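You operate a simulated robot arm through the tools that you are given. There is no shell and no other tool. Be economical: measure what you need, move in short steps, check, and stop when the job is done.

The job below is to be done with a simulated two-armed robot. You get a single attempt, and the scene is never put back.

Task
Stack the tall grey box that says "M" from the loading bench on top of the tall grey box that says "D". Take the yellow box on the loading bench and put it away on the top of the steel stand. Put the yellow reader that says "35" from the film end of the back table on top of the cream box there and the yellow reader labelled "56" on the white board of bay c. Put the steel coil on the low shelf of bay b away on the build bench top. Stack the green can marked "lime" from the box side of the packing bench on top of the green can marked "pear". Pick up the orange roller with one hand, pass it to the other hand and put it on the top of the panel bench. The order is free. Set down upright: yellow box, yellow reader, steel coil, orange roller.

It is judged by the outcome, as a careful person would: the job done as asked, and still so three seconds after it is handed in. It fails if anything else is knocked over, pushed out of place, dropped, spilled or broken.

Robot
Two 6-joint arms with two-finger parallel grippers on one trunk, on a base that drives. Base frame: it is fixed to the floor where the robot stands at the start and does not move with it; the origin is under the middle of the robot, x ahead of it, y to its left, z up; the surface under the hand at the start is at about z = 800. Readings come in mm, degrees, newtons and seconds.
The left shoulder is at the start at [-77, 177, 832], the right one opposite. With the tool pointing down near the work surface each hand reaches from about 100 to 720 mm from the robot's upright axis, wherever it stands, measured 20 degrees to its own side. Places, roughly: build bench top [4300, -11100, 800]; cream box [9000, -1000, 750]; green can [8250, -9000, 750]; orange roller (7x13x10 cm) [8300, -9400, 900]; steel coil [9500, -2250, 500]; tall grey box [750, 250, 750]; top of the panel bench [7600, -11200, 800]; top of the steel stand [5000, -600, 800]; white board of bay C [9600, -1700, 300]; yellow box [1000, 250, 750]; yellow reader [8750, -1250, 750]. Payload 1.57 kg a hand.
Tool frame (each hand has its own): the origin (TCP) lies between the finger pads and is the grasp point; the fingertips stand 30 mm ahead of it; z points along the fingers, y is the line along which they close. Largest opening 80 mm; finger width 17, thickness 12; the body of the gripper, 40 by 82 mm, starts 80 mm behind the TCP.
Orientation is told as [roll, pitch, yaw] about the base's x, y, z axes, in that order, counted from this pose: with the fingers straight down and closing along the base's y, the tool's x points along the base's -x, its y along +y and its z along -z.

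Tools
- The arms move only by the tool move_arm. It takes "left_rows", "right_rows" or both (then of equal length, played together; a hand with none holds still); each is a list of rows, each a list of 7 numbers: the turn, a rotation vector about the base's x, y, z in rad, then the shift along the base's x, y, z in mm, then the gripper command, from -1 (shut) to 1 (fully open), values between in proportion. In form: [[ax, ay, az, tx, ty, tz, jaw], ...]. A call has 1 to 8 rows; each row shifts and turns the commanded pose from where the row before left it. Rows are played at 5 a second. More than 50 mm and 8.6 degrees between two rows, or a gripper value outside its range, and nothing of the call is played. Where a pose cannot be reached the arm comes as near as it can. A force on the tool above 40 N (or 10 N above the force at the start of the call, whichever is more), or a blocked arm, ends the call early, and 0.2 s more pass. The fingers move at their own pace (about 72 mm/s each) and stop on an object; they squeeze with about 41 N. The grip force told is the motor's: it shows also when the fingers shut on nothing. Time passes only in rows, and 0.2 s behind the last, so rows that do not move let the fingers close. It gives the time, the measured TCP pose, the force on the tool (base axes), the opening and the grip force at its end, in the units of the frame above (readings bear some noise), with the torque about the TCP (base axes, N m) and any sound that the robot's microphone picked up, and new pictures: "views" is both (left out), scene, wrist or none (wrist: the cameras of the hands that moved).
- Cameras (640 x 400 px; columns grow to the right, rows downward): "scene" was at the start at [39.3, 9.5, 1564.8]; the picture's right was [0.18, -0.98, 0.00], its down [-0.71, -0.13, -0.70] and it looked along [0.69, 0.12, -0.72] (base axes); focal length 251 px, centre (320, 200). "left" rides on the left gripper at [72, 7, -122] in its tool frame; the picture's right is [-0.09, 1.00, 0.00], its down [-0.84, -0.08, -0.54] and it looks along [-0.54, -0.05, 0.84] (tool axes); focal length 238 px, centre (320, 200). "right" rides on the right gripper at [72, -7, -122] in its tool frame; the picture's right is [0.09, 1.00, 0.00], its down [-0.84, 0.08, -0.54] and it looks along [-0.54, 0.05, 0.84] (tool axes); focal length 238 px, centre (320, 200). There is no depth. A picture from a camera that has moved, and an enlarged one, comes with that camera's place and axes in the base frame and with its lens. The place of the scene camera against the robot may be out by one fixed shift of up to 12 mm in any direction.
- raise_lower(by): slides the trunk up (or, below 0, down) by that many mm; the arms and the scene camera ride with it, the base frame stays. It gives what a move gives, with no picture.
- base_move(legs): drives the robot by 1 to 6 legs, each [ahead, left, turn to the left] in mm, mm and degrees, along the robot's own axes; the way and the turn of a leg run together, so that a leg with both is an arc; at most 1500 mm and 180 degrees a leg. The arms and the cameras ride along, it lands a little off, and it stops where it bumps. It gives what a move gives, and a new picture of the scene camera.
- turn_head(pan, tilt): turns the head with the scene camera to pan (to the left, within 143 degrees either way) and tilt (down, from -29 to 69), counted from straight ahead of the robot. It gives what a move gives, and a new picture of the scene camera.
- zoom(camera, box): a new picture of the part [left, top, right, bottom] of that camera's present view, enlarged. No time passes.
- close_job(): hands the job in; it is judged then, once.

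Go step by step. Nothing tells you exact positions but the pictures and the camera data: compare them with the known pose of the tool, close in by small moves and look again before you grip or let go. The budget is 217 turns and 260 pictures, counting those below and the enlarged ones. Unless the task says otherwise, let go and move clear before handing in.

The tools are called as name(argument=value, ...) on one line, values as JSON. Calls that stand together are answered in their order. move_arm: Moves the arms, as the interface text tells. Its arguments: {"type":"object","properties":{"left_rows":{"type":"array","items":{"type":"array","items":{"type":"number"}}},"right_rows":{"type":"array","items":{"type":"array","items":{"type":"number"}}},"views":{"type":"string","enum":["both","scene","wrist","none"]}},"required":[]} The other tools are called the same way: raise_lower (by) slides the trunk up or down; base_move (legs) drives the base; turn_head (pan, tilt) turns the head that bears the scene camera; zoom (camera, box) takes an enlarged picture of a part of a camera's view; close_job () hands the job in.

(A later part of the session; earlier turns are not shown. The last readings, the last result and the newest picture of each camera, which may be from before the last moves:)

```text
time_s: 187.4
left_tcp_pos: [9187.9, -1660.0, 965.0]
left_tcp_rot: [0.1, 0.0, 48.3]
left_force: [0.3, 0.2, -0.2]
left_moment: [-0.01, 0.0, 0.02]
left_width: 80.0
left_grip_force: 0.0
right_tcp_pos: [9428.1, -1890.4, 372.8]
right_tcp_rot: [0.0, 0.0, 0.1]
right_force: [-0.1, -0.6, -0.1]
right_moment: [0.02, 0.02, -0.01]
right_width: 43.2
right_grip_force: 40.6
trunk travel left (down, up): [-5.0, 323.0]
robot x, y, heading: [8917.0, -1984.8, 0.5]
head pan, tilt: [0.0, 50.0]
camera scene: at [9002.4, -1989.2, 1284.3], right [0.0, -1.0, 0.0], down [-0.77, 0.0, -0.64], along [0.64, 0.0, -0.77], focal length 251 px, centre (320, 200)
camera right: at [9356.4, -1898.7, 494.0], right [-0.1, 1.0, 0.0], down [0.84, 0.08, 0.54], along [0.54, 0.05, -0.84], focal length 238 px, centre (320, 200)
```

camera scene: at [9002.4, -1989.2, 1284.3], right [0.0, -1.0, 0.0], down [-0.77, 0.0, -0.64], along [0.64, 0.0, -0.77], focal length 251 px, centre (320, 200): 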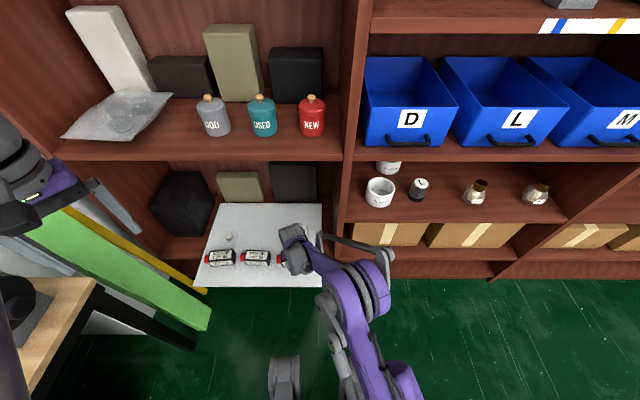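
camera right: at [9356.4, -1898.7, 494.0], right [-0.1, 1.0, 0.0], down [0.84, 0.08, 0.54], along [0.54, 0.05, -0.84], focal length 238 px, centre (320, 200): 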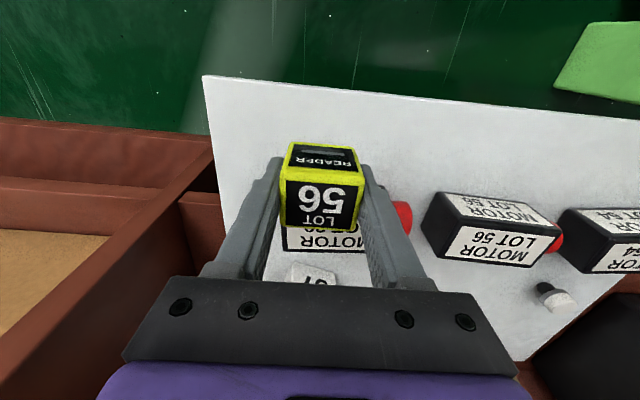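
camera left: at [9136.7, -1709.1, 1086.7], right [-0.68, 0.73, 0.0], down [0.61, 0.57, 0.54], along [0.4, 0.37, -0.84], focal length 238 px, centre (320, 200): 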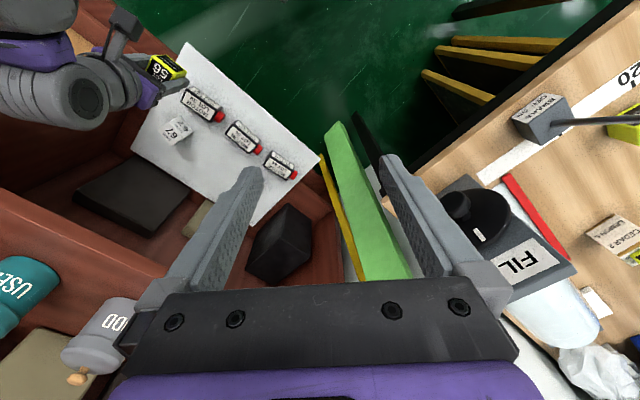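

move_arm(right_rows=[[0, 0, 0, -8, 0, -10, -1], [0, 0, 0, 0, 0, -18, -1], [0, 0, 0, 0, 0, -4, -1], [0, 0, 0, 0, 0, 0, -1]], views="wrist")

zoom(camera="right", box=[240, 110, 400, 230])

```text
time_s: 188.4
left_tcp_pos: [9189.1, -1660.6, 965.0]
left_tcp_rot: [0.1, -0.1, 48.3]
left_force: [-0.1, -1.0, 0.7]
left_moment: [-0.01, 0.02, -0.01]
left_width: 80.0
left_grip_force: 0.1
right_tcp_pos: [9417.7, -1890.9, 340.3]
right_tcp_rot: [0.1, 0.0, 0.2]
right_force: [0.0, 0.7, -1.5]
right_moment: [-0.03, -0.01, 0.0]
right_width: 43.3
right_grip_force: 41.3
trunk travel left (down, up): [-5.0, 323.0]
robot x, y, heading: [8911.6, -1986.5, 0.3]
head pan, tilt: [0.0, 50.0]
camera right: at [9346.7, -1898.1, 463.2], right [-0.1, 1.0, 0.0], down [0.84, 0.08, 0.54], along [0.54, 0.05, -0.84], focal length 238 px, centre (320, 200)
```

right: 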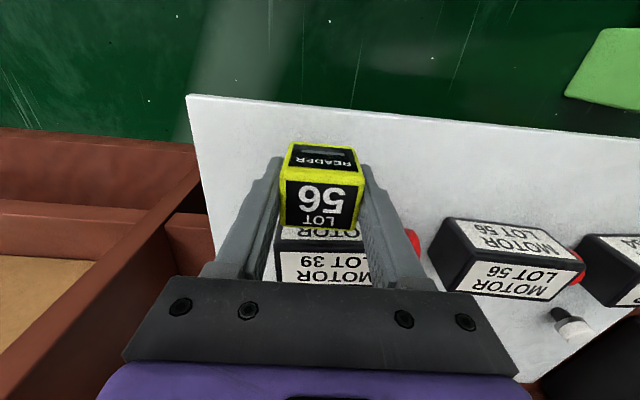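

```text
3.33 times, centred on (320, 170) of right
camera zoom: at [9346.7, -1898.1, 463.2], right [-0.1, 1.0, 0.0], down [0.84, 0.08, 0.54], along [0.54, 0.05, -0.84], focal length 794 px, centre (320, 300)
```

zoom: 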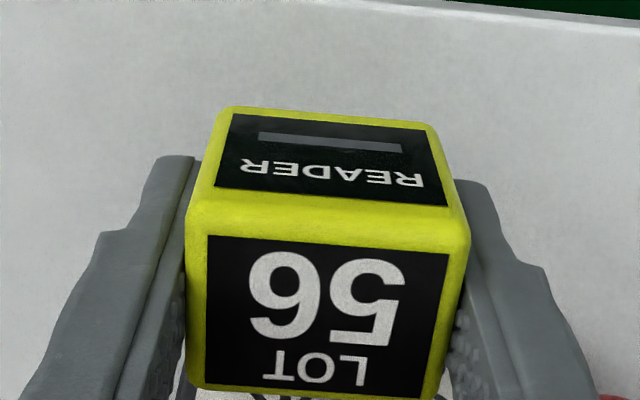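

move_arm(right_rows=[[0, 0, 0, 0, 0, -4, -1], [0, 0, 0, 0, 0, -1.5, -1], [0, 0, 0, 0, 0, -1.5, -1], [0, 0, 0, 0, 0, 0, -1]], views="none")

```text
time_s: 189.4
left_tcp_pos: [9187.7, -1659.4, 965.2]
left_tcp_rot: [0.2, 0.0, 48.4]
left_force: [-0.4, 0.6, -0.4]
left_moment: [0.05, -0.01, -0.01]
left_width: 79.7
left_grip_force: 0.1
right_tcp_pos: [9419.0, -1890.2, 336.1]
right_tcp_rot: [0.0, 0.0, 0.2]
right_force: [0.2, -0.8, -1.1]
right_moment: [0.02, 0.01, -0.04]
right_width: 43.5
right_grip_force: 40.8
trunk travel left (down, up): [-5.0, 323.0]
robot x, y, heading: [8913.6, -1981.2, -0.1]
head pan, tilt: [0.0, 50.0]
```

move_arm(right_rows=[[0, 0, 0, 0, 0, -1.5, -1], [0, 0, 0, 0, 0, -1.5, -1], [0, 0, 0, 0, 0, -1, -1], [0, 0, 0, 0, 0, 0, -1]], views="none")

```text
time_s: 190.4
left_tcp_pos: [9187.5, -1659.3, 964.3]
left_tcp_rot: [0.2, -0.1, 48.4]
left_force: [0.7, 1.0, 0.0]
left_moment: [0.02, -0.02, -0.02]
left_width: 79.9
left_grip_force: 0.1
right_tcp_pos: [9419.3, -1890.1, 330.6]
right_tcp_rot: [-0.1, 0.0, 0.2]
right_force: [1.0, -0.2, -0.4]
right_moment: [-0.04, -0.02, -0.04]
right_width: 43.4
right_grip_force: 41.2
trunk travel left (down, up): [-5.0, 323.0]
robot x, y, heading: [8915.7, -1983.8, 0.1]
head pan, tilt: [0.0, 50.0]
```

move_arm(right_rows=[[0, 0, 0, 0, 0, -1, -1], [0, 0, 0, 0, 0, -1, -1], [0, 0, 0, 0, 0, -1, -1], [0, 0, 0, 0, 0, -1, -1], [0, 0, 0, 0, 0, 0, -1]], views="none")

```text
time_s: 191.6
left_tcp_pos: [9188.3, -1659.5, 964.0]
left_tcp_rot: [0.2, 0.0, 48.5]
left_force: [-0.8, 0.7, 0.5]
left_moment: [0.04, 0.03, 0.01]
left_width: 79.9
left_grip_force: 0.0
right_tcp_pos: [9418.4, -1889.8, 326.9]
right_tcp_rot: [0.0, 0.0, 0.2]
right_force: [0.0, -0.9, -1.0]
right_moment: [0.02, 0.02, -0.03]
right_width: 43.5
right_grip_force: 40.6
trunk travel left (down, up): [-5.0, 323.0]
robot x, y, heading: [8913.4, -1984.2, 0.2]
head pan, tilt: [0.0, 50.0]
```

move_arm(right_rows=[[0, 0, 0, 0, 0, -1, -1], [0, 0, 0, 0, 0, -1, -1], [0, 0, 0, 0, 0, -1, -1], [0, 0, 0, 0, 0, -1, -1], [0, 0, 0, 0, 0, 0, -1]], views="wrist")

```text
time_s: 192.8
left_tcp_pos: [9188.3, -1660.0, 964.4]
left_tcp_rot: [0.1, -0.1, 48.4]
left_force: [0.3, -0.3, -1.4]
left_moment: [-0.01, -0.01, 0.01]
left_width: 80.0
left_grip_force: 0.3
right_tcp_pos: [9418.1, -1890.2, 322.1]
right_tcp_rot: [0.0, -0.1, 0.2]
right_force: [0.1, -0.6, -1.0]
right_moment: [0.0, -0.05, 0.0]
right_width: 43.4
right_grip_force: 41.1
trunk travel left (down, up): [-5.0, 323.0]
robot x, y, heading: [8915.6, -1984.7, 0.1]
head pan, tilt: [0.0, 50.0]
camera right: at [9347.0, -1897.1, 444.6], right [-0.1, 1.0, 0.0], down [0.84, 0.08, 0.54], along [0.54, 0.05, -0.84], focal length 238 px, centre (320, 200)
```

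right: 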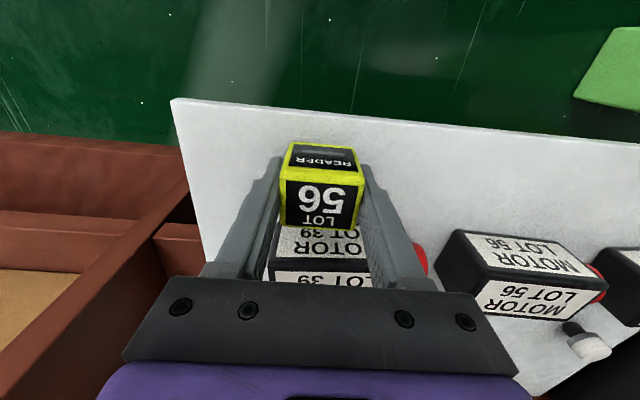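

move_arm(right_rows=[[0, 0, 0, 0, 0, -1.5, -1], [0, 0, 0, 0, 0, -1.5, -1], [0, 0, 0, 0, 0, -1.5, -1], [0, 0, 0, 0, 0, -1, -1], [0, 0, 0, 0, 0, 0, -1]], views="none")

```text
time_s: 194.0
left_tcp_pos: [9187.9, -1659.4, 964.4]
left_tcp_rot: [0.1, 0.0, 48.4]
left_force: [-0.3, 0.0, -0.9]
left_moment: [0.02, -0.01, 0.02]
left_width: 79.9
left_grip_force: 0.1
right_tcp_pos: [9417.3, -1889.9, 316.6]
right_tcp_rot: [0.0, 0.0, 0.2]
right_force: [-0.3, -0.1, -0.7]
right_moment: [0.01, -0.01, 0.01]
right_width: 43.5
right_grip_force: 40.8
trunk travel left (down, up): [-5.0, 323.0]
robot x, y, heading: [8918.0, -1983.5, -0.0]
head pan, tilt: [0.0, 50.0]
```

move_arm(right_rows=[[0, 0, 0, 0, 0, -1.5, -1], [0, 0, 0, 0, 0, -1.5, -1], [0, 0, 0, 0, 0, -1.5, -1], [0, 0, 0, 0, 0, -1, -1], [0, 0, 0, 0, 0, 0, -1]], views="wrist")

zoom(camera="right", box=[240, 110, 400, 230])

```text
time_s: 195.2
left_tcp_pos: [9186.9, -1659.4, 965.9]
left_tcp_rot: [0.0, -0.1, 48.4]
left_force: [-0.6, 0.0, -0.2]
left_moment: [0.01, -0.02, 0.02]
left_width: 79.7
left_grip_force: 0.1
right_tcp_pos: [9419.2, -1889.6, 312.6]
right_tcp_rot: [0.0, -0.2, 0.2]
right_force: [4.7, -1.2, 33.2]
right_moment: [-0.31, 0.09, -0.02]
right_width: 43.3
right_grip_force: 41.1
trunk travel left (down, up): [-5.0, 323.0]
robot x, y, heading: [8916.5, -1985.2, 0.2]
head pan, tilt: [0.0, 50.0]
camera right: at [9345.9, -1896.6, 434.9], right [-0.1, 1.0, 0.0], down [0.83, 0.08, 0.54], along [0.54, 0.05, -0.84], focal length 238 px, centre (320, 200)
```

right: 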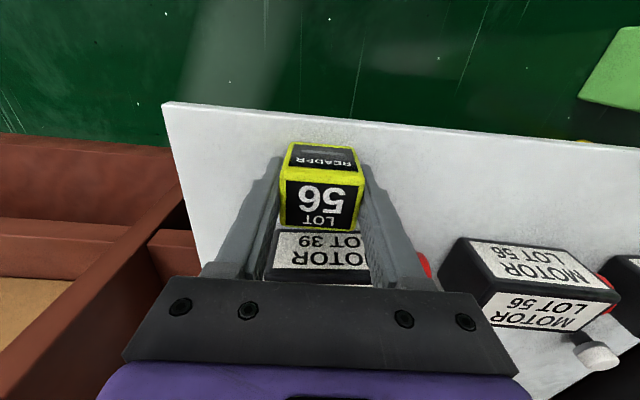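

```text
3.33 times, centred on (320, 170) of right
camera zoom: at [9345.9, -1896.6, 434.9], right [-0.1, 1.0, 0.0], down [0.83, 0.08, 0.54], along [0.54, 0.05, -0.84], focal length 794 px, centre (320, 300)
```

zoom: 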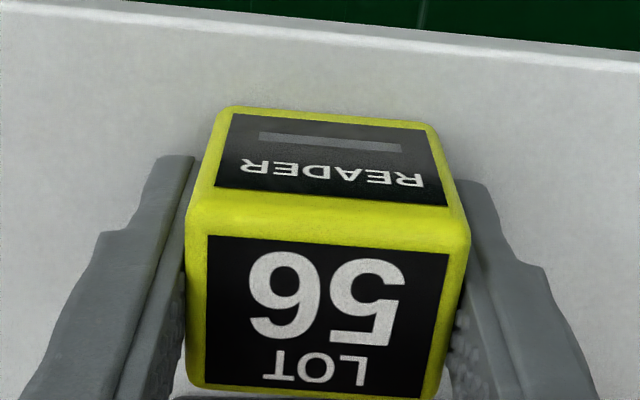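

Firm contact with the board. I ease, release and rise.

move_arm(right_rows=[[0, 0, 0, 0, 0, 1.5, -0.3], [0, 0, 0, 0, 0, 0, 0.6], [0, 0, 0, 0, 0, 0, 1], [0, 0, 0, 0, 0, 0, 1], [0, 0, 0, 0, 0, 40, 1], [0, 0, 0, 0, 0, 45, 1], [0, 0, 0, -10, 0, 45, 1], [0, 0, 0, -20, 0, 45, 1]], views="wrist")

```text
time_s: 197.0
left_tcp_pos: [9187.7, -1658.9, 965.1]
left_tcp_rot: [0.1, 0.0, 48.4]
left_force: [-0.7, 0.4, -0.2]
left_moment: [0.02, 0.02, 0.01]
left_width: 80.0
left_grip_force: 0.1
right_tcp_pos: [9388.6, -1890.4, 491.5]
right_tcp_rot: [-0.1, 0.1, 0.2]
right_force: [-0.6, 0.2, -0.2]
right_moment: [0.02, -0.02, 0.02]
right_width: 79.8
right_grip_force: 0.1
trunk travel left (down, up): [-5.0, 323.0]
robot x, y, heading: [8912.1, -1985.8, 0.4]
head pan, tilt: [0.0, 50.0]
camera right: at [9316.9, -1899.0, 613.0], right [-0.1, 1.0, 0.0], down [0.84, 0.08, 0.54], along [0.54, 0.05, -0.84], focal length 238 px, centre (320, 200)
```

right: 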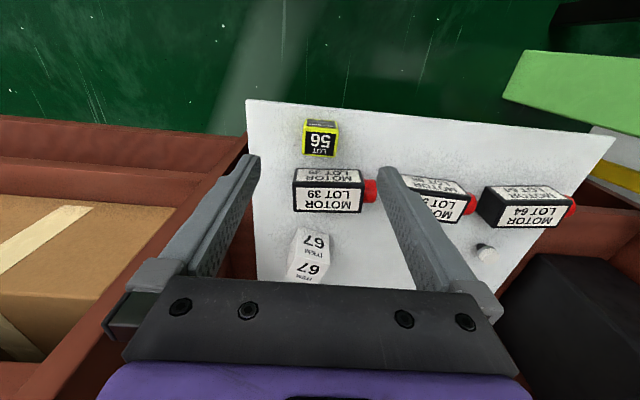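

Reader 56 stands on the white board. Now I look for the steel coil on bay B's low shelf.

zoom(camera="scene", box=[350, 150, 450, 220])

zoom(camera="scene", box=[450, 150, 570, 230])

```text
5.71 times, centred on (400, 185) of scene
camera zoom: at [9001.9, -1989.3, 1284.3], right [0.0, -1.0, 0.0], down [-0.77, 0.0, -0.64], along [0.64, 0.0, -0.77], focal length 1435 px, centre (-137, 286)
```

zoom: 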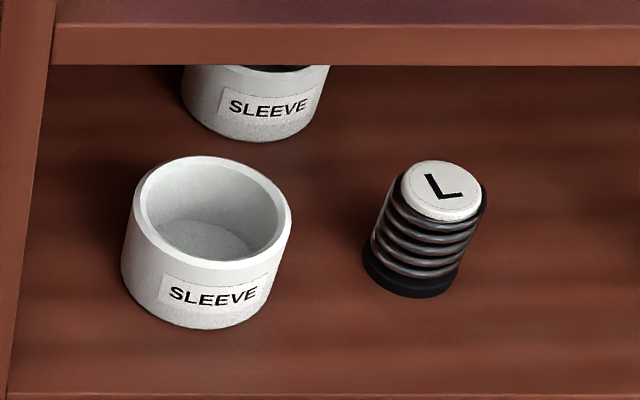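

```text
5.00 times, centred on (510, 190) of scene
camera zoom: at [9001.9, -1989.3, 1284.3], right [0.0, -1.0, 0.0], down [-0.77, 0.0, -0.64], along [0.64, 0.0, -0.77], focal length 1256 px, centre (-630, 250)
```

zoom: 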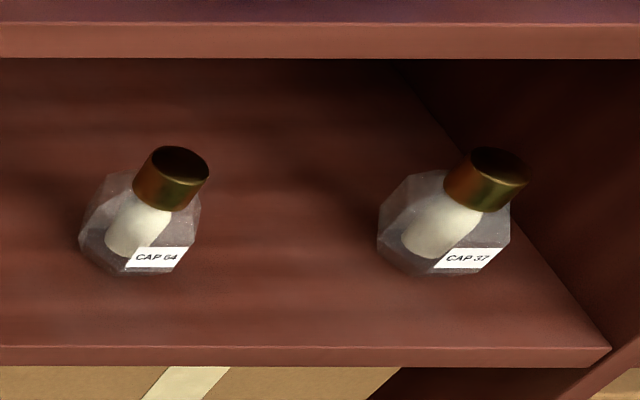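

The coil is the spring with the "L" cap (Ø≈68, ≈95 tall) at about (9631,-2366), 90 mm inside the shelf (z≈527). I pull the right hand back, drive opposite it, and tilt the hand 45° forward.

move_arm(right_rows=[[0, 0, 0, -45, 0, 20, 1], [0, -0.131, 0, -45, 0, 15, 1], [0, -0.131, 0, -30, -20, 15, 1], [0, -0.131, 0, -10, -40, 15, 1], [0, -0.131, 0, 0, -40, 15, 1], [0, -0.131, 0, 0, -40, 15, 1], [0, -0.131, 0, 0, -40, 0, 1]], views="none")

base_move(legs=[[60, -260, 0]])

move_arm(right_rows=[[0, 0, 0, 0, 0, 0, 1]], views="wrist")

```text
time_s: 198.6
left_tcp_pos: [9189.0, -1660.0, 964.4]
left_tcp_rot: [0.1, 0.0, 48.3]
left_force: [0.6, -0.3, -0.4]
left_moment: [0.0, 0.01, -0.02]
left_width: 80.2
left_grip_force: 0.1
right_tcp_pos: [9261.1, -2073.5, 582.3]
right_tcp_rot: [-0.3, -45.2, 0.3]
right_force: [0.2, 0.7, -0.6]
right_moment: [0.02, 0.0, -0.01]
right_width: 80.2
right_grip_force: 0.1
trunk travel left (down, up): [-5.0, 323.0]
robot x, y, heading: [8916.5, -1982.6, 0.2]
head pan, tilt: [0.0, 50.0]
```

```text
time_s: 201.5
left_tcp_pos: [9246.8, -1912.9, 964.8]
left_tcp_rot: [0.1, -0.1, 48.6]
left_force: [-0.1, -0.6, -0.4]
left_moment: [0.02, 0.02, 0.0]
left_width: 80.0
left_grip_force: 0.0
right_tcp_pos: [9322.5, -2325.9, 583.0]
right_tcp_rot: [-0.2, -45.1, 0.5]
right_force: [0.3, 0.6, -0.5]
right_moment: [0.0, 0.01, 0.03]
right_width: 80.4
right_grip_force: 0.0
trunk travel left (down, up): [-5.0, 323.0]
robot x, y, heading: [8977.3, -2233.7, 0.4]
head pan, tilt: [0.0, 50.0]
camera scene: at [9063.0, -2243.4, 1284.3], right [0.01, -1.0, 0.0], down [-0.77, -0.01, -0.64], along [0.64, 0.01, -0.77], focal length 251 px, centre (320, 200)
```

scene: 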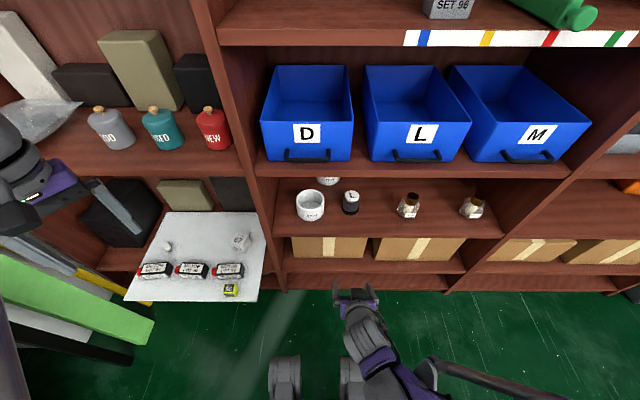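

```text
time_s: 201.9
left_tcp_pos: [9246.9, -1912.5, 964.3]
left_tcp_rot: [0.1, 0.0, 48.7]
left_force: [0.4, 0.1, -0.8]
left_moment: [-0.03, -0.01, 0.01]
left_width: 80.0
left_grip_force: 0.1
right_tcp_pos: [9322.1, -2325.9, 582.7]
right_tcp_rot: [-0.2, -45.1, 0.5]
right_force: [0.4, -0.8, 0.1]
right_moment: [0.01, 0.01, -0.01]
right_width: 80.2
right_grip_force: 0.1
trunk travel left (down, up): [-5.0, 323.0]
robot x, y, heading: [8976.7, -2243.4, 0.6]
head pan, tilt: [0.0, 50.0]
camera right: at [9185.4, -2333.3, 618.1], right [-0.07, 1.0, -0.07], down [0.21, 0.08, 0.97], along [0.98, 0.06, -0.21], focal length 238 px, centre (320, 200)
```

right: 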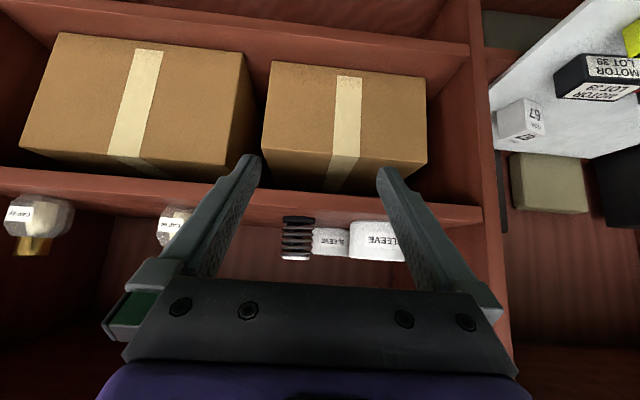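

move_arm(right_rows=[[0, 0, 0, 40, -10, 10, 1], [0, 0, 0, 45, -9, 8, 1], [0, 0, 0, 45, 0, 0, 1], [0, 0, 0, 0, 0, 0, 1]], views="wrist")

zoom(camera="right", box=[240, 180, 400, 300])

```text
time_s: 202.9
left_tcp_pos: [9247.1, -1912.8, 965.6]
left_tcp_rot: [0.1, 0.0, 48.6]
left_force: [-0.3, -0.1, -0.3]
left_moment: [0.01, 0.02, 0.02]
left_width: 80.0
left_grip_force: 0.0
right_tcp_pos: [9452.6, -2342.5, 600.0]
right_tcp_rot: [-0.1, -45.1, 0.6]
right_force: [0.1, -0.8, -0.1]
right_moment: [-0.02, 0.0, -0.02]
right_width: 79.9
right_grip_force: 0.1
trunk travel left (down, up): [-5.0, 323.0]
robot x, y, heading: [8976.1, -2243.5, 0.5]
head pan, tilt: [0.0, 50.0]
camera right: at [9315.3, -2350.7, 636.0], right [-0.07, 0.99, -0.07], down [0.21, 0.08, 0.97], along [0.98, 0.06, -0.21], focal length 238 px, centre (320, 200)
```

right: 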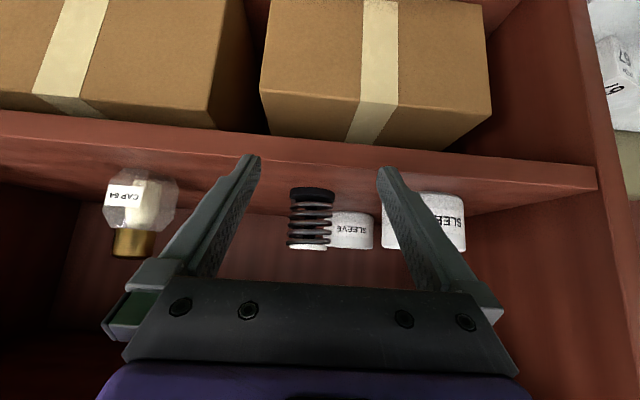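

```text
3.33 times, centred on (320, 240) of right
camera zoom: at [9315.3, -2350.7, 636.0], right [-0.07, 0.99, -0.07], down [0.21, 0.08, 0.97], along [0.98, 0.06, -0.21], focal length 794 px, centre (320, 67)
```

zoom: 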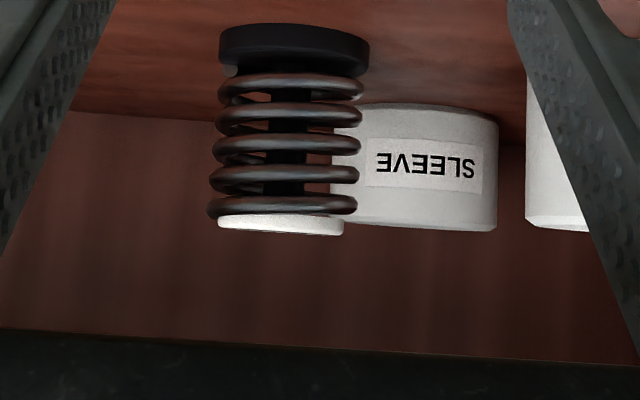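

move_arm(right_rows=[[0, 0, 0, 45, 2, 0, 1], [0, 0, 0, 45, 0, 0, 1], [0, 0, 0, 0, 0, 0, 1]], views="wrist")

zoom(camera="right", box=[240, 150, 400, 270])

```text
time_s: 203.7
left_tcp_pos: [9246.5, -1912.7, 965.2]
left_tcp_rot: [0.1, 0.0, 48.6]
left_force: [1.0, -0.3, -0.1]
left_moment: [0.01, 0.0, -0.04]
left_width: 79.9
left_grip_force: 0.1
right_tcp_pos: [9544.5, -2343.8, 602.0]
right_tcp_rot: [-0.3, -45.0, 0.7]
right_force: [-1.4, 0.1, -0.1]
right_moment: [0.02, 0.0, -0.01]
right_width: 80.1
right_grip_force: 0.2
trunk travel left (down, up): [-5.0, 323.0]
robot x, y, heading: [8976.3, -2243.0, 0.5]
head pan, tilt: [0.0, 50.0]
camera right: at [9407.8, -2351.1, 637.9], right [-0.07, 1.0, -0.07], down [0.21, 0.08, 0.98], along [0.98, 0.06, -0.21], focal length 238 px, centre (320, 200)
```

right: 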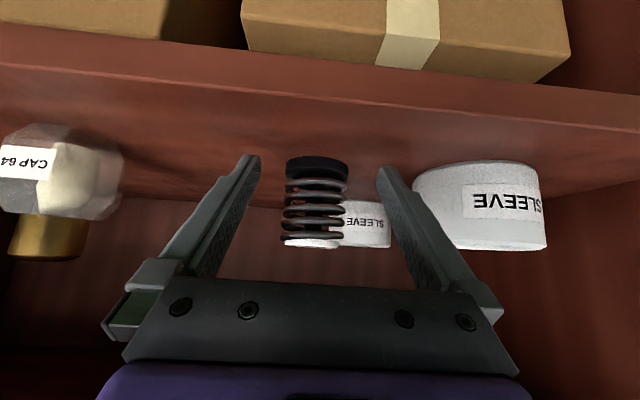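

```text
3.33 times, centred on (320, 210) of right
camera zoom: at [9407.8, -2351.1, 637.9], right [-0.07, 1.0, -0.07], down [0.21, 0.08, 0.98], along [0.98, 0.06, -0.21], focal length 794 px, centre (320, 167)
```

zoom: 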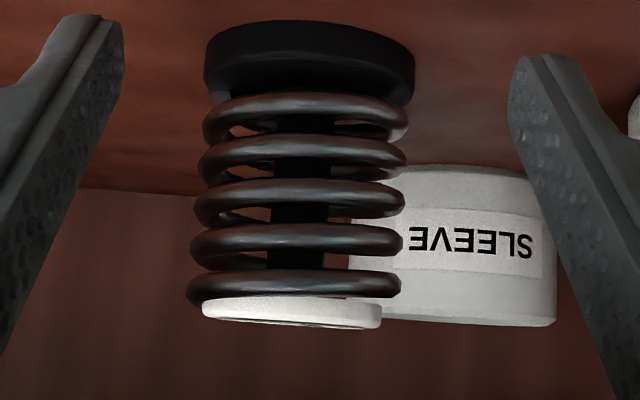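

The coil's axis is at about (9622,-2343), Ø≈60, z 552–633. I advance around it and close.

move_arm(right_rows=[[0, 0, 0, 40, 1, 0, 1], [0, 0, 0, 36, 0, -2, 1], [0, 0, 0, 0, 0, 0, 1]], views="wrist")

```text
time_s: 204.5
left_tcp_pos: [9247.6, -1913.2, 965.3]
left_tcp_rot: [0.2, 0.0, 48.6]
left_force: [-0.2, -0.3, 0.0]
left_moment: [0.03, -0.02, 0.01]
left_width: 79.7
left_grip_force: 0.1
right_tcp_pos: [9619.5, -2342.6, 598.1]
right_tcp_rot: [-0.1, -45.1, 0.6]
right_force: [-0.2, 0.8, 0.0]
right_moment: [-0.04, 0.01, 0.03]
right_width: 80.1
right_grip_force: 0.0
trunk travel left (down, up): [-5.0, 323.0]
robot x, y, heading: [8979.0, -2245.0, 0.5]
head pan, tilt: [0.0, 50.0]
camera right: at [9483.2, -2350.9, 633.9], right [-0.07, 1.0, -0.07], down [0.21, 0.08, 0.97], along [0.98, 0.06, -0.21], focal length 238 px, centre (320, 200)
```

right: 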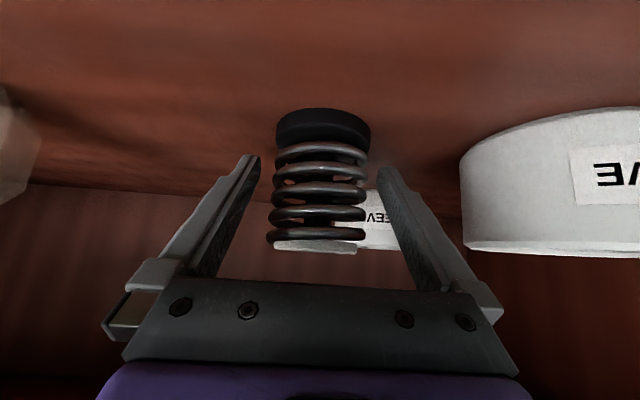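

move_arm(right_rows=[[0, 0, 0, 2, -1, 0, 1], [0, 0, 0, 0, 0, 0, -1], [0, 0, 0, 0, 0, 0, -1], [0, 0, 0, 0, 0, 0, -1]], views="wrist")

```text
time_s: 205.5
left_tcp_pos: [9245.7, -1913.1, 964.5]
left_tcp_rot: [0.2, 0.0, 48.5]
left_force: [-0.6, 0.4, 0.1]
left_moment: [-0.04, 0.01, 0.0]
left_width: 79.8
left_grip_force: 0.0
right_tcp_pos: [9621.5, -2344.2, 599.0]
right_tcp_rot: [-0.2, -45.0, 0.5]
right_force: [1.0, 0.2, 0.8]
right_moment: [0.05, 0.01, -0.03]
right_width: 56.8
right_grip_force: 41.2
trunk travel left (down, up): [-5.0, 323.0]
robot x, y, heading: [8975.1, -2239.9, 0.3]
head pan, tilt: [0.0, 50.0]
camera right: at [9484.6, -2351.9, 633.8], right [-0.07, 1.0, -0.07], down [0.21, 0.08, 0.98], along [0.98, 0.06, -0.21], focal length 238 px, centre (320, 200)
```

right: 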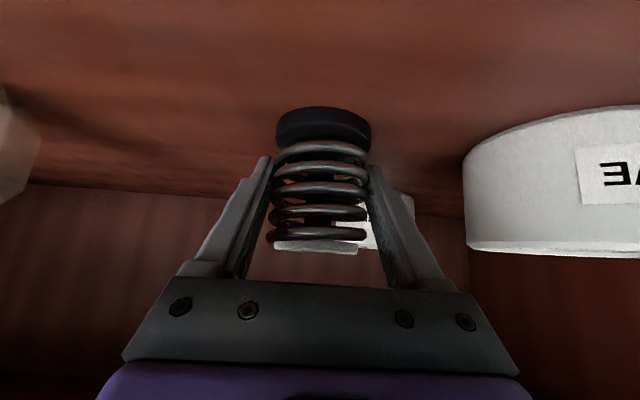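

Gripped (56.8 mm). I lift 30 mm and draw it straight out.

move_arm(right_rows=[[0, 0, 0, 0, 0, 15, -1], [0, 0, 0, 0, 0, 15, -1], [0, 0, 0, -40, 0, 0, -1], [0, 0, 0, -45, 0, 0, -1], [0, 0, 0, -45, 0, 0, -1], [0, 0, 0, -45, 0, 0, -1], [0, 0, 0, -45, 0, 0, -1], [0, 0, 0, -45, 0, 0, -1]], views="wrist")

```text
time_s: 207.3
left_tcp_pos: [9246.8, -1912.7, 965.0]
left_tcp_rot: [0.1, -0.1, 48.6]
left_force: [-0.3, 0.3, 0.4]
left_moment: [0.0, -0.01, 0.01]
left_width: 79.8
left_grip_force: 0.1
right_tcp_pos: [9353.4, -2338.7, 628.5]
right_tcp_rot: [-0.2, -45.1, 0.6]
right_force: [-0.5, 0.2, -1.8]
right_moment: [-0.01, 0.02, -0.03]
right_width: 56.6
right_grip_force: 40.4
trunk travel left (down, up): [-5.0, 323.0]
robot x, y, heading: [8976.3, -2242.0, 0.4]
head pan, tilt: [0.0, 50.0]
camera right: at [9216.6, -2347.6, 663.5], right [-0.07, 1.0, -0.07], down [0.21, 0.08, 0.97], along [0.98, 0.06, -0.21], focal length 238 px, centre (320, 200)
```

right: 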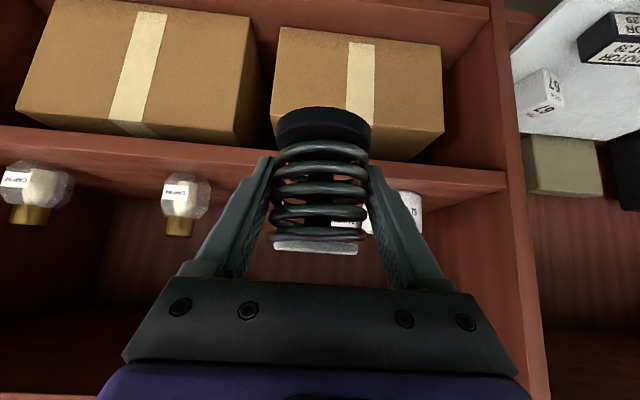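

Coil held upright. I raise the trunk and look toward -y for the route to the far benches.

raise_lower(by=270)

turn_head(pan=-90, tilt=15)

turn_head(pan=-125, tilt=15)

```text
time_s: 210.0
left_tcp_pos: [9247.7, -1912.8, 1234.9]
left_tcp_rot: [0.1, -0.2, 48.6]
left_force: [0.2, 0.0, -0.5]
left_moment: [0.0, 0.02, 0.02]
left_width: 80.2
left_grip_force: 0.0
right_tcp_pos: [9355.1, -2342.7, 898.0]
right_tcp_rot: [-0.2, -45.1, 0.6]
right_force: [0.4, -0.2, -0.7]
right_moment: [0.01, -0.04, -0.01]
right_width: 56.6
right_grip_force: 40.7
trunk travel left (down, up): [-275.0, 53.0]
robot x, y, heading: [8978.1, -2240.2, 0.7]
head pan, tilt: [0.0, 50.0]
```

```text
time_s: 211.7
left_tcp_pos: [9246.7, -1912.3, 1235.5]
left_tcp_rot: [0.1, -0.1, 48.6]
left_force: [0.0, -0.6, 0.5]
left_moment: [0.0, 0.01, 0.0]
left_width: 80.2
left_grip_force: 0.1
right_tcp_pos: [9355.6, -2343.0, 898.6]
right_tcp_rot: [-0.2, -45.1, 0.7]
right_force: [0.6, -0.3, -1.1]
right_moment: [-0.02, -0.01, -0.03]
right_width: 56.6
right_grip_force: 40.9
trunk travel left (down, up): [-275.0, 53.0]
robot x, y, heading: [8978.8, -2243.4, 0.7]
head pan, tilt: [-90.0, 15.0]
camera scene: at [8936.6, -2337.8, 1612.7], right [-1.0, -0.01, 0.0], down [0.0, 0.26, -0.97], along [0.01, -0.97, -0.26], focal length 251 px, centre (320, 200)
```

scene: 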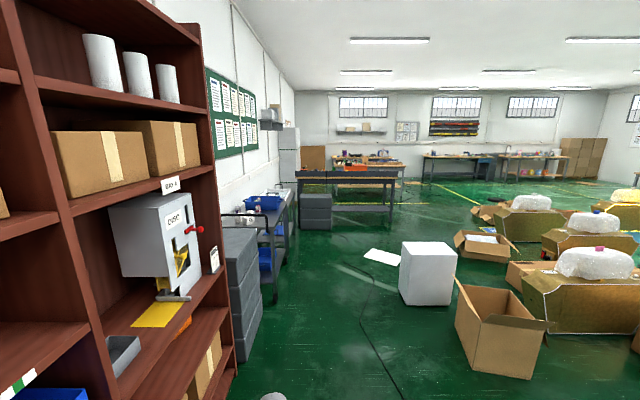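

```text
time_s: 212.7
left_tcp_pos: [9247.8, -1913.2, 1235.7]
left_tcp_rot: [0.1, 0.0, 48.7]
left_force: [0.5, 0.8, 0.1]
left_moment: [0.03, 0.03, 0.0]
left_width: 79.8
left_grip_force: 0.1
right_tcp_pos: [9354.2, -2343.7, 899.8]
right_tcp_rot: [-0.2, -45.1, 0.5]
right_force: [0.0, 0.0, -2.1]
right_moment: [0.01, -0.02, -0.02]
right_width: 56.7
right_grip_force: 40.9
trunk travel left (down, up): [-275.0, 53.0]
robot x, y, heading: [8975.4, -2236.1, 0.4]
head pan, tilt: [-125.0, 15.0]
camera scene: at [8882.9, -2321.3, 1612.7], right [-0.82, 0.57, 0.0], down [0.15, 0.21, -0.97], along [-0.55, -0.8, -0.26], focal length 251 px, centre (320, 200)
```

scene: 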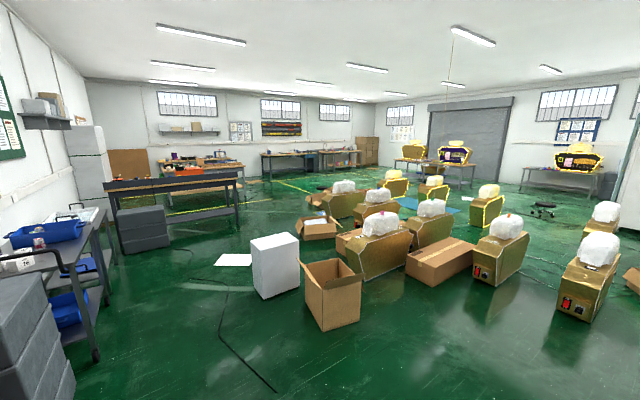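

The corridor along x≈8800 toward -y is open (white box at x≤8165, carts at x≥9400). I drive down it facing -y.

base_move(legs=[[-130, 0, -0.4], [0, 0, -90], [1000, -20, 0], [1450, 0, 0]])

turn_head(pan=-15, tilt=20)

```text
time_s: 229.3
left_tcp_pos: [9107.1, -4948.3, 1235.4]
left_tcp_rot: [0.1, 0.1, -43.1]
left_force: [-0.6, -0.1, 0.6]
left_moment: [0.0, 0.02, -0.02]
left_width: 79.9
left_grip_force: 0.3
right_tcp_pos: [8673.8, -5041.9, 899.6]
right_tcp_rot: [-0.2, -45.1, -91.3]
right_force: [-0.2, 0.0, -0.7]
right_moment: [-0.02, -0.06, 0.01]
right_width: 56.5
right_grip_force: 40.5
trunk travel left (down, up): [-275.0, 53.0]
robot x, y, heading: [8789.9, -4665.3, -91.2]
head pan, tilt: [-125.0, 15.0]
camera scene: at [8716.2, -4575.3, 1612.7], right [0.59, 0.81, 0.0], down [0.21, -0.15, -0.97], along [-0.78, 0.57, -0.26], focal length 251 px, centre (320, 200)
```

scene: 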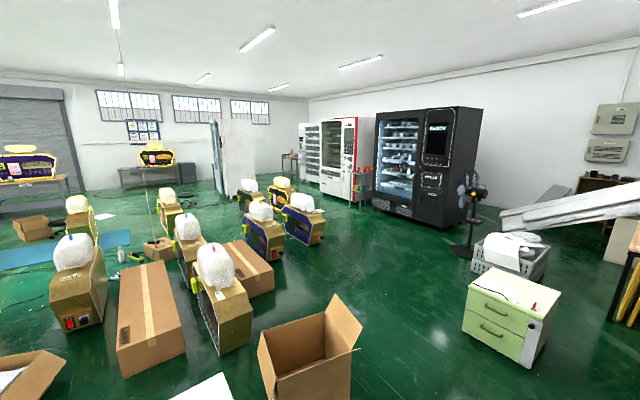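

```text
time_s: 231.2
left_tcp_pos: [9107.6, -4948.9, 1234.9]
left_tcp_rot: [0.2, 0.0, -43.1]
left_force: [-0.8, -0.2, 0.1]
left_moment: [-0.01, -0.01, -0.02]
left_width: 79.9
left_grip_force: 0.1
right_tcp_pos: [8674.1, -5041.9, 899.1]
right_tcp_rot: [-0.3, -45.1, -91.4]
right_force: [-1.2, -0.1, -0.2]
right_moment: [0.01, -0.01, -0.03]
right_width: 56.8
right_grip_force: 41.2
trunk travel left (down, up): [-275.0, 53.0]
robot x, y, heading: [8788.8, -4666.9, -91.5]
head pan, tilt: [-15.0, 20.0]
camera scene: at [8765.2, -4719.9, 1604.6], right [-0.96, 0.28, 0.0], down [0.1, 0.33, -0.94], along [-0.27, -0.9, -0.34], focal length 251 px, centre (320, 200)
```

scene: 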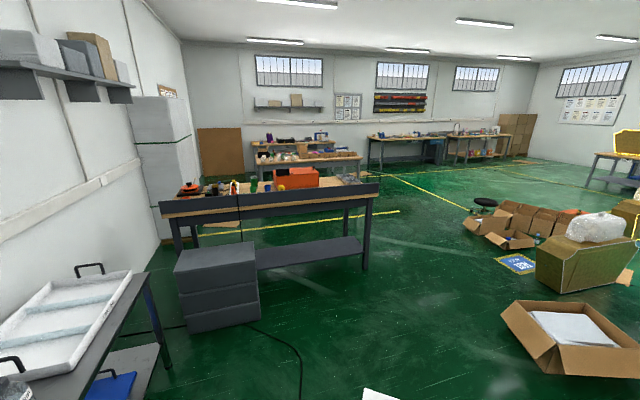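

The next bench shows its backboard; I go around its right end: ahead to y≈-5800, sideways to x≈7300, then past it.

base_move(legs=[[1150, 0, 1.4], [0, -1480, 0], [1300, 0, 0]])

turn_head(pan=15, tilt=22)

turn_head(pan=-40, tilt=18)

```text
time_s: 256.1
left_tcp_pos: [7464.9, -7354.1, 1234.4]
left_tcp_rot: [0.1, -0.1, -46.6]
left_force: [0.6, 0.4, -0.3]
left_moment: [0.0, -0.02, 0.01]
left_width: 80.0
left_grip_force: 0.1
right_tcp_pos: [7028.1, -7421.5, 898.6]
right_tcp_rot: [-0.3, -45.1, -94.7]
right_force: [-0.6, 0.1, -0.9]
right_moment: [0.02, 0.0, -0.01]
right_width: 56.8
right_grip_force: 41.0
trunk travel left (down, up): [-275.0, 53.0]
robot x, y, heading: [7165.3, -7055.8, -94.8]
head pan, tilt: [-15.0, 20.0]
camera scene: at [7137.7, -7105.6, 1604.5], right [-0.94, 0.34, 0.0], down [0.12, 0.32, -0.94], along [-0.32, -0.88, -0.34], focal length 251 px, centre (320, 200)
```

scene: 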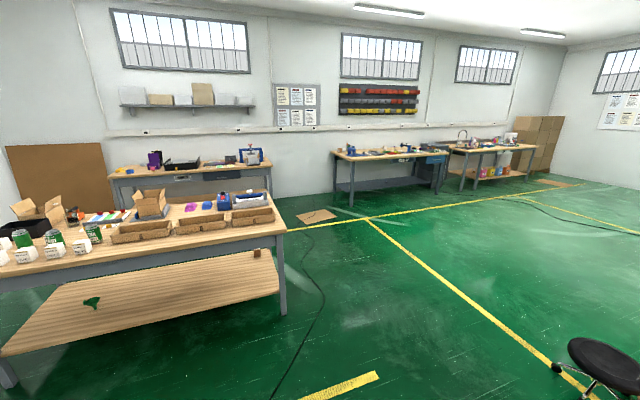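

```text
time_s: 257.1
left_tcp_pos: [7465.3, -7354.3, 1234.7]
left_tcp_rot: [0.2, 0.0, -46.6]
left_force: [0.2, -0.3, -0.1]
left_moment: [-0.01, 0.02, -0.01]
left_width: 80.0
left_grip_force: 0.0
right_tcp_pos: [7027.4, -7423.1, 898.9]
right_tcp_rot: [-0.1, -45.1, -94.7]
right_force: [0.3, 0.1, -1.0]
right_moment: [-0.01, -0.03, 0.0]
right_width: 56.5
right_grip_force: 40.8
trunk travel left (down, up): [-275.0, 53.0]
robot x, y, heading: [7165.7, -7055.8, -94.6]
head pan, tilt: [15.0, 22.0]
camera scene: at [7185.6, -7109.3, 1601.3], right [-0.98, -0.18, 0.0], down [-0.07, 0.37, -0.93], along [0.16, -0.91, -0.37], focal length 251 px, centre (320, 200)
```

scene: 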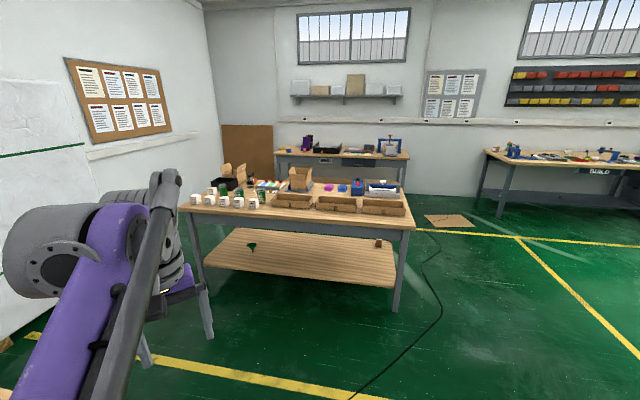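

```text
time_s: 258.3
left_tcp_pos: [7465.7, -7354.6, 1234.8]
left_tcp_rot: [0.0, -0.1, -46.6]
left_force: [-0.3, 0.2, 0.4]
left_moment: [0.0, 0.04, 0.03]
left_width: 80.1
left_grip_force: 0.1
right_tcp_pos: [7026.7, -7421.5, 898.5]
right_tcp_rot: [-0.2, -45.1, -94.7]
right_force: [-0.5, -0.3, -0.3]
right_moment: [0.01, 0.02, -0.01]
right_width: 56.7
right_grip_force: 40.4
trunk travel left (down, up): [-275.0, 53.0]
robot x, y, heading: [7167.1, -7052.3, -94.7]
head pan, tilt: [-40.0, 18.0]
camera scene: at [7103.5, -7084.2, 1607.8], right [-0.71, 0.7, 0.0], down [0.22, 0.22, -0.95], along [-0.67, -0.68, -0.31], focal length 251 px, centre (320, 200)
```

scene: 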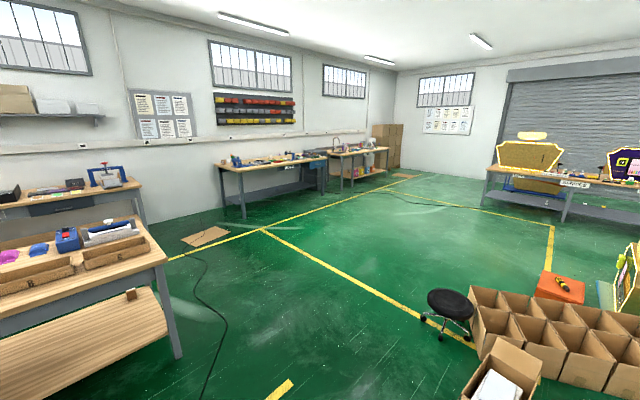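

I can see the packing bench, the panel bench and the build bench ("BUILD" label) along the far wall. I drive around the floor cable toward the build bench.

base_move(legs=[[0, 0, 4.7], [850, -1000, 0], [1350, -450, 0], [300, -1150, 0]])

turn_head(pan=0, tilt=25)

```text
time_s: 284.5
left_tcp_pos: [4902.1, -9847.8, 1234.8]
left_tcp_rot: [0.2, -0.1, -43.4]
left_force: [0.2, -0.1, -0.2]
left_moment: [0.01, -0.03, 0.03]
left_width: 80.0
left_grip_force: 0.0
right_tcp_pos: [4468.2, -9941.3, 898.8]
right_tcp_rot: [-0.2, -45.1, -91.3]
right_force: [0.8, 0.0, -1.3]
right_moment: [0.01, -0.02, 0.01]
right_width: 56.8
right_grip_force: 41.2
trunk travel left (down, up): [-275.0, 53.0]
robot x, y, heading: [4585.7, -9565.4, -91.3]
head pan, tilt: [-40.0, 18.0]
camera scene: at [4523.6, -9598.9, 1607.8], right [-0.75, 0.66, 0.0], down [0.2, 0.23, -0.95], along [-0.63, -0.71, -0.31], focal length 251 px, centre (320, 200)
```

scene: 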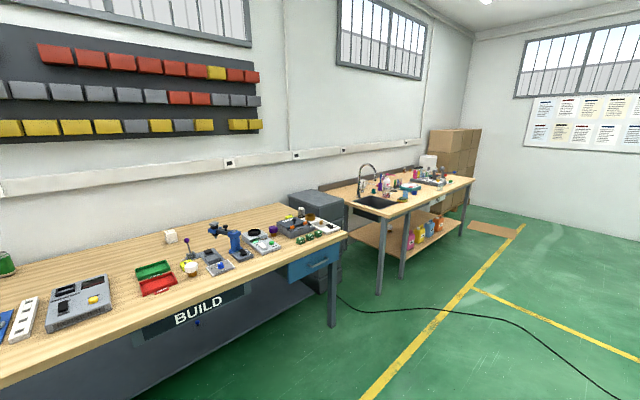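

```text
time_s: 285.6
left_tcp_pos: [4901.9, -9845.7, 1234.5]
left_tcp_rot: [0.1, -0.1, -43.2]
left_force: [0.5, -0.8, 0.1]
left_moment: [0.03, -0.01, -0.01]
left_width: 79.8
left_grip_force: 0.1
right_tcp_pos: [4467.0, -9940.9, 898.1]
right_tcp_rot: [-0.2, -45.1, -91.3]
right_force: [0.1, 0.3, -1.6]
right_moment: [-0.01, 0.02, -0.01]
right_width: 56.4
right_grip_force: 41.1
trunk travel left (down, up): [-275.0, 53.0]
robot x, y, heading: [4583.5, -9566.8, -91.6]
head pan, tilt: [0.0, 25.0]
camera scene: at [4583.1, -9621.0, 1596.5], right [-1.0, 0.03, 0.0], down [0.01, 0.42, -0.91], along [-0.02, -0.91, -0.42], focal length 251 px, centre (320, 200)
```

scene: 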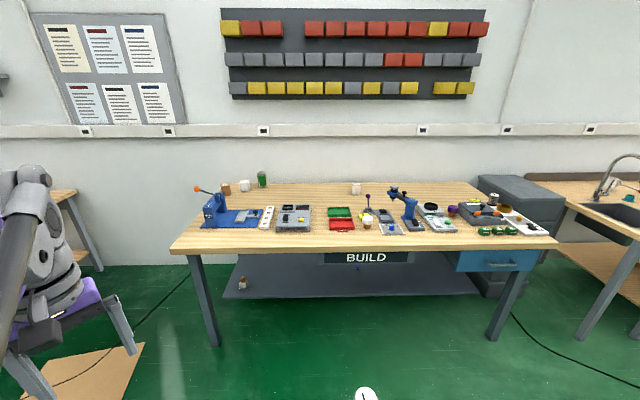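

The build bench spans x 3290–5380 with its front edge at y≈-10727; there's a free strip in front of the grey tray and red bin around (4550,-10830). I drive up to it.

base_move(legs=[[735, 100, 1.5]])

turn_head(pan=0, tilt=45)

```text
time_s: 289.7
left_tcp_pos: [4988.6, -10606.0, 1235.8]
left_tcp_rot: [0.2, 0.0, -42.7]
left_force: [0.4, -0.6, 1.1]
left_moment: [0.01, 0.0, 0.0]
left_width: 80.0
left_grip_force: 0.1
right_tcp_pos: [4556.2, -10703.9, 898.1]
right_tcp_rot: [-0.1, -45.2, -90.7]
right_force: [0.2, 0.1, -1.2]
right_moment: [0.01, -0.01, -0.02]
right_width: 56.9
right_grip_force: 40.5
trunk travel left (down, up): [-275.0, 53.0]
robot x, y, heading: [4667.9, -10326.5, -90.9]
head pan, tilt: [0.0, 25.0]
camera scene: at [4668.6, -10382.8, 1596.4], right [-1.0, 0.01, 0.0], down [0.01, 0.42, -0.91], along [-0.01, -0.91, -0.42], focal length 251 px, centre (320, 200)
```

scene: 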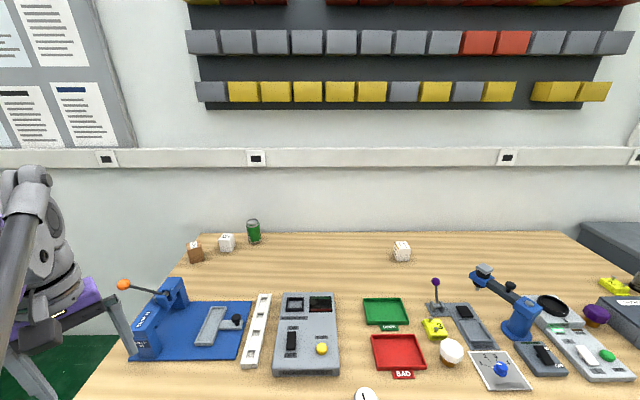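

```text
time_s: 290.6
left_tcp_pos: [4987.9, -10605.4, 1235.5]
left_tcp_rot: [0.1, 0.0, -42.6]
left_force: [-0.2, -0.7, 0.2]
left_moment: [-0.05, -0.02, 0.02]
left_width: 80.1
left_grip_force: 0.0
right_tcp_pos: [4556.4, -10704.2, 897.8]
right_tcp_rot: [-0.2, -45.0, -90.7]
right_force: [-0.6, 0.0, -0.3]
right_moment: [-0.04, -0.02, 0.03]
right_width: 56.7
right_grip_force: 41.2
trunk travel left (down, up): [-275.0, 53.0]
robot x, y, heading: [4669.9, -10326.5, -90.7]
head pan, tilt: [0.0, 45.0]
camera scene: at [4668.7, -10371.8, 1565.9], right [-1.0, 0.01, 0.0], down [0.01, 0.71, -0.71], along [-0.01, -0.71, -0.71], focal length 251 px, centre (320, 200)
```

scene: 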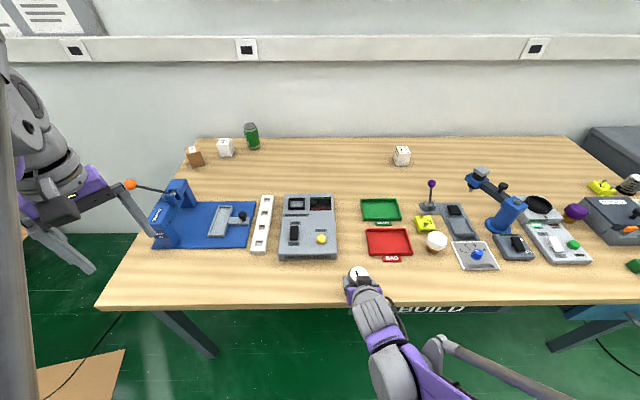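

I move the coil forward over the strip and lower it.

move_arm(right_rows=[[0, 0, 0, 0, -40, 0, -1], [0, 0, 0, 0, -33, 0, -1], [0, 0, 0, 0, 0, -25, -1], [0, 0, 0, 0, 0, -20, -1], [0, 0, 0, 0, 0, 0, -1]], views="both")

```text
time_s: 291.5
left_tcp_pos: [4989.2, -10603.0, 1235.6]
left_tcp_rot: [0.1, 0.0, -42.7]
left_force: [-0.3, 0.7, 0.4]
left_moment: [0.0, 0.03, 0.01]
left_width: 79.7
left_grip_force: 0.1
right_tcp_pos: [4558.3, -10780.3, 868.9]
right_tcp_rot: [-0.3, -46.1, -90.4]
right_force: [-1.0, 3.6, 22.9]
right_moment: [0.19, -0.09, 0.02]
right_width: 56.8
right_grip_force: 40.6
trunk travel left (down, up): [-275.0, 53.0]
robot x, y, heading: [4668.2, -10325.7, -91.0]
head pan, tilt: [0.0, 45.0]
stopped in row 4 (right hand): the force on the tool passed its limit at 52 N (the readings are from after the stop); the commanded pose is now the measured one
camera scene: at [4669.0, -10369.5, 1566.2], right [-1.0, 0.01, 0.0], down [0.01, 0.71, -0.71], along [-0.01, -0.71, -0.71], focal length 251 px, centre (320, 200)
camera right: at [4552.8, -10642.1, 902.6], right [1.0, 0.05, -0.07], down [0.08, -0.19, 0.98], along [0.04, -0.98, -0.19], focal length 238 px, centre (320, 200)
```

scene: 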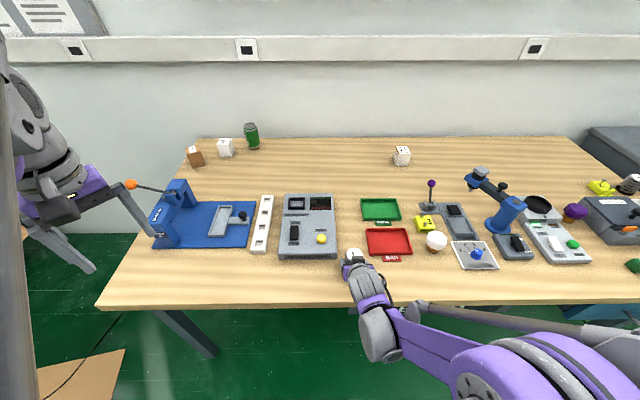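
right: 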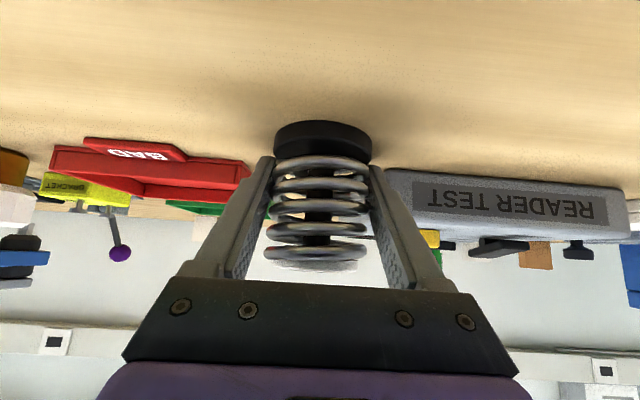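

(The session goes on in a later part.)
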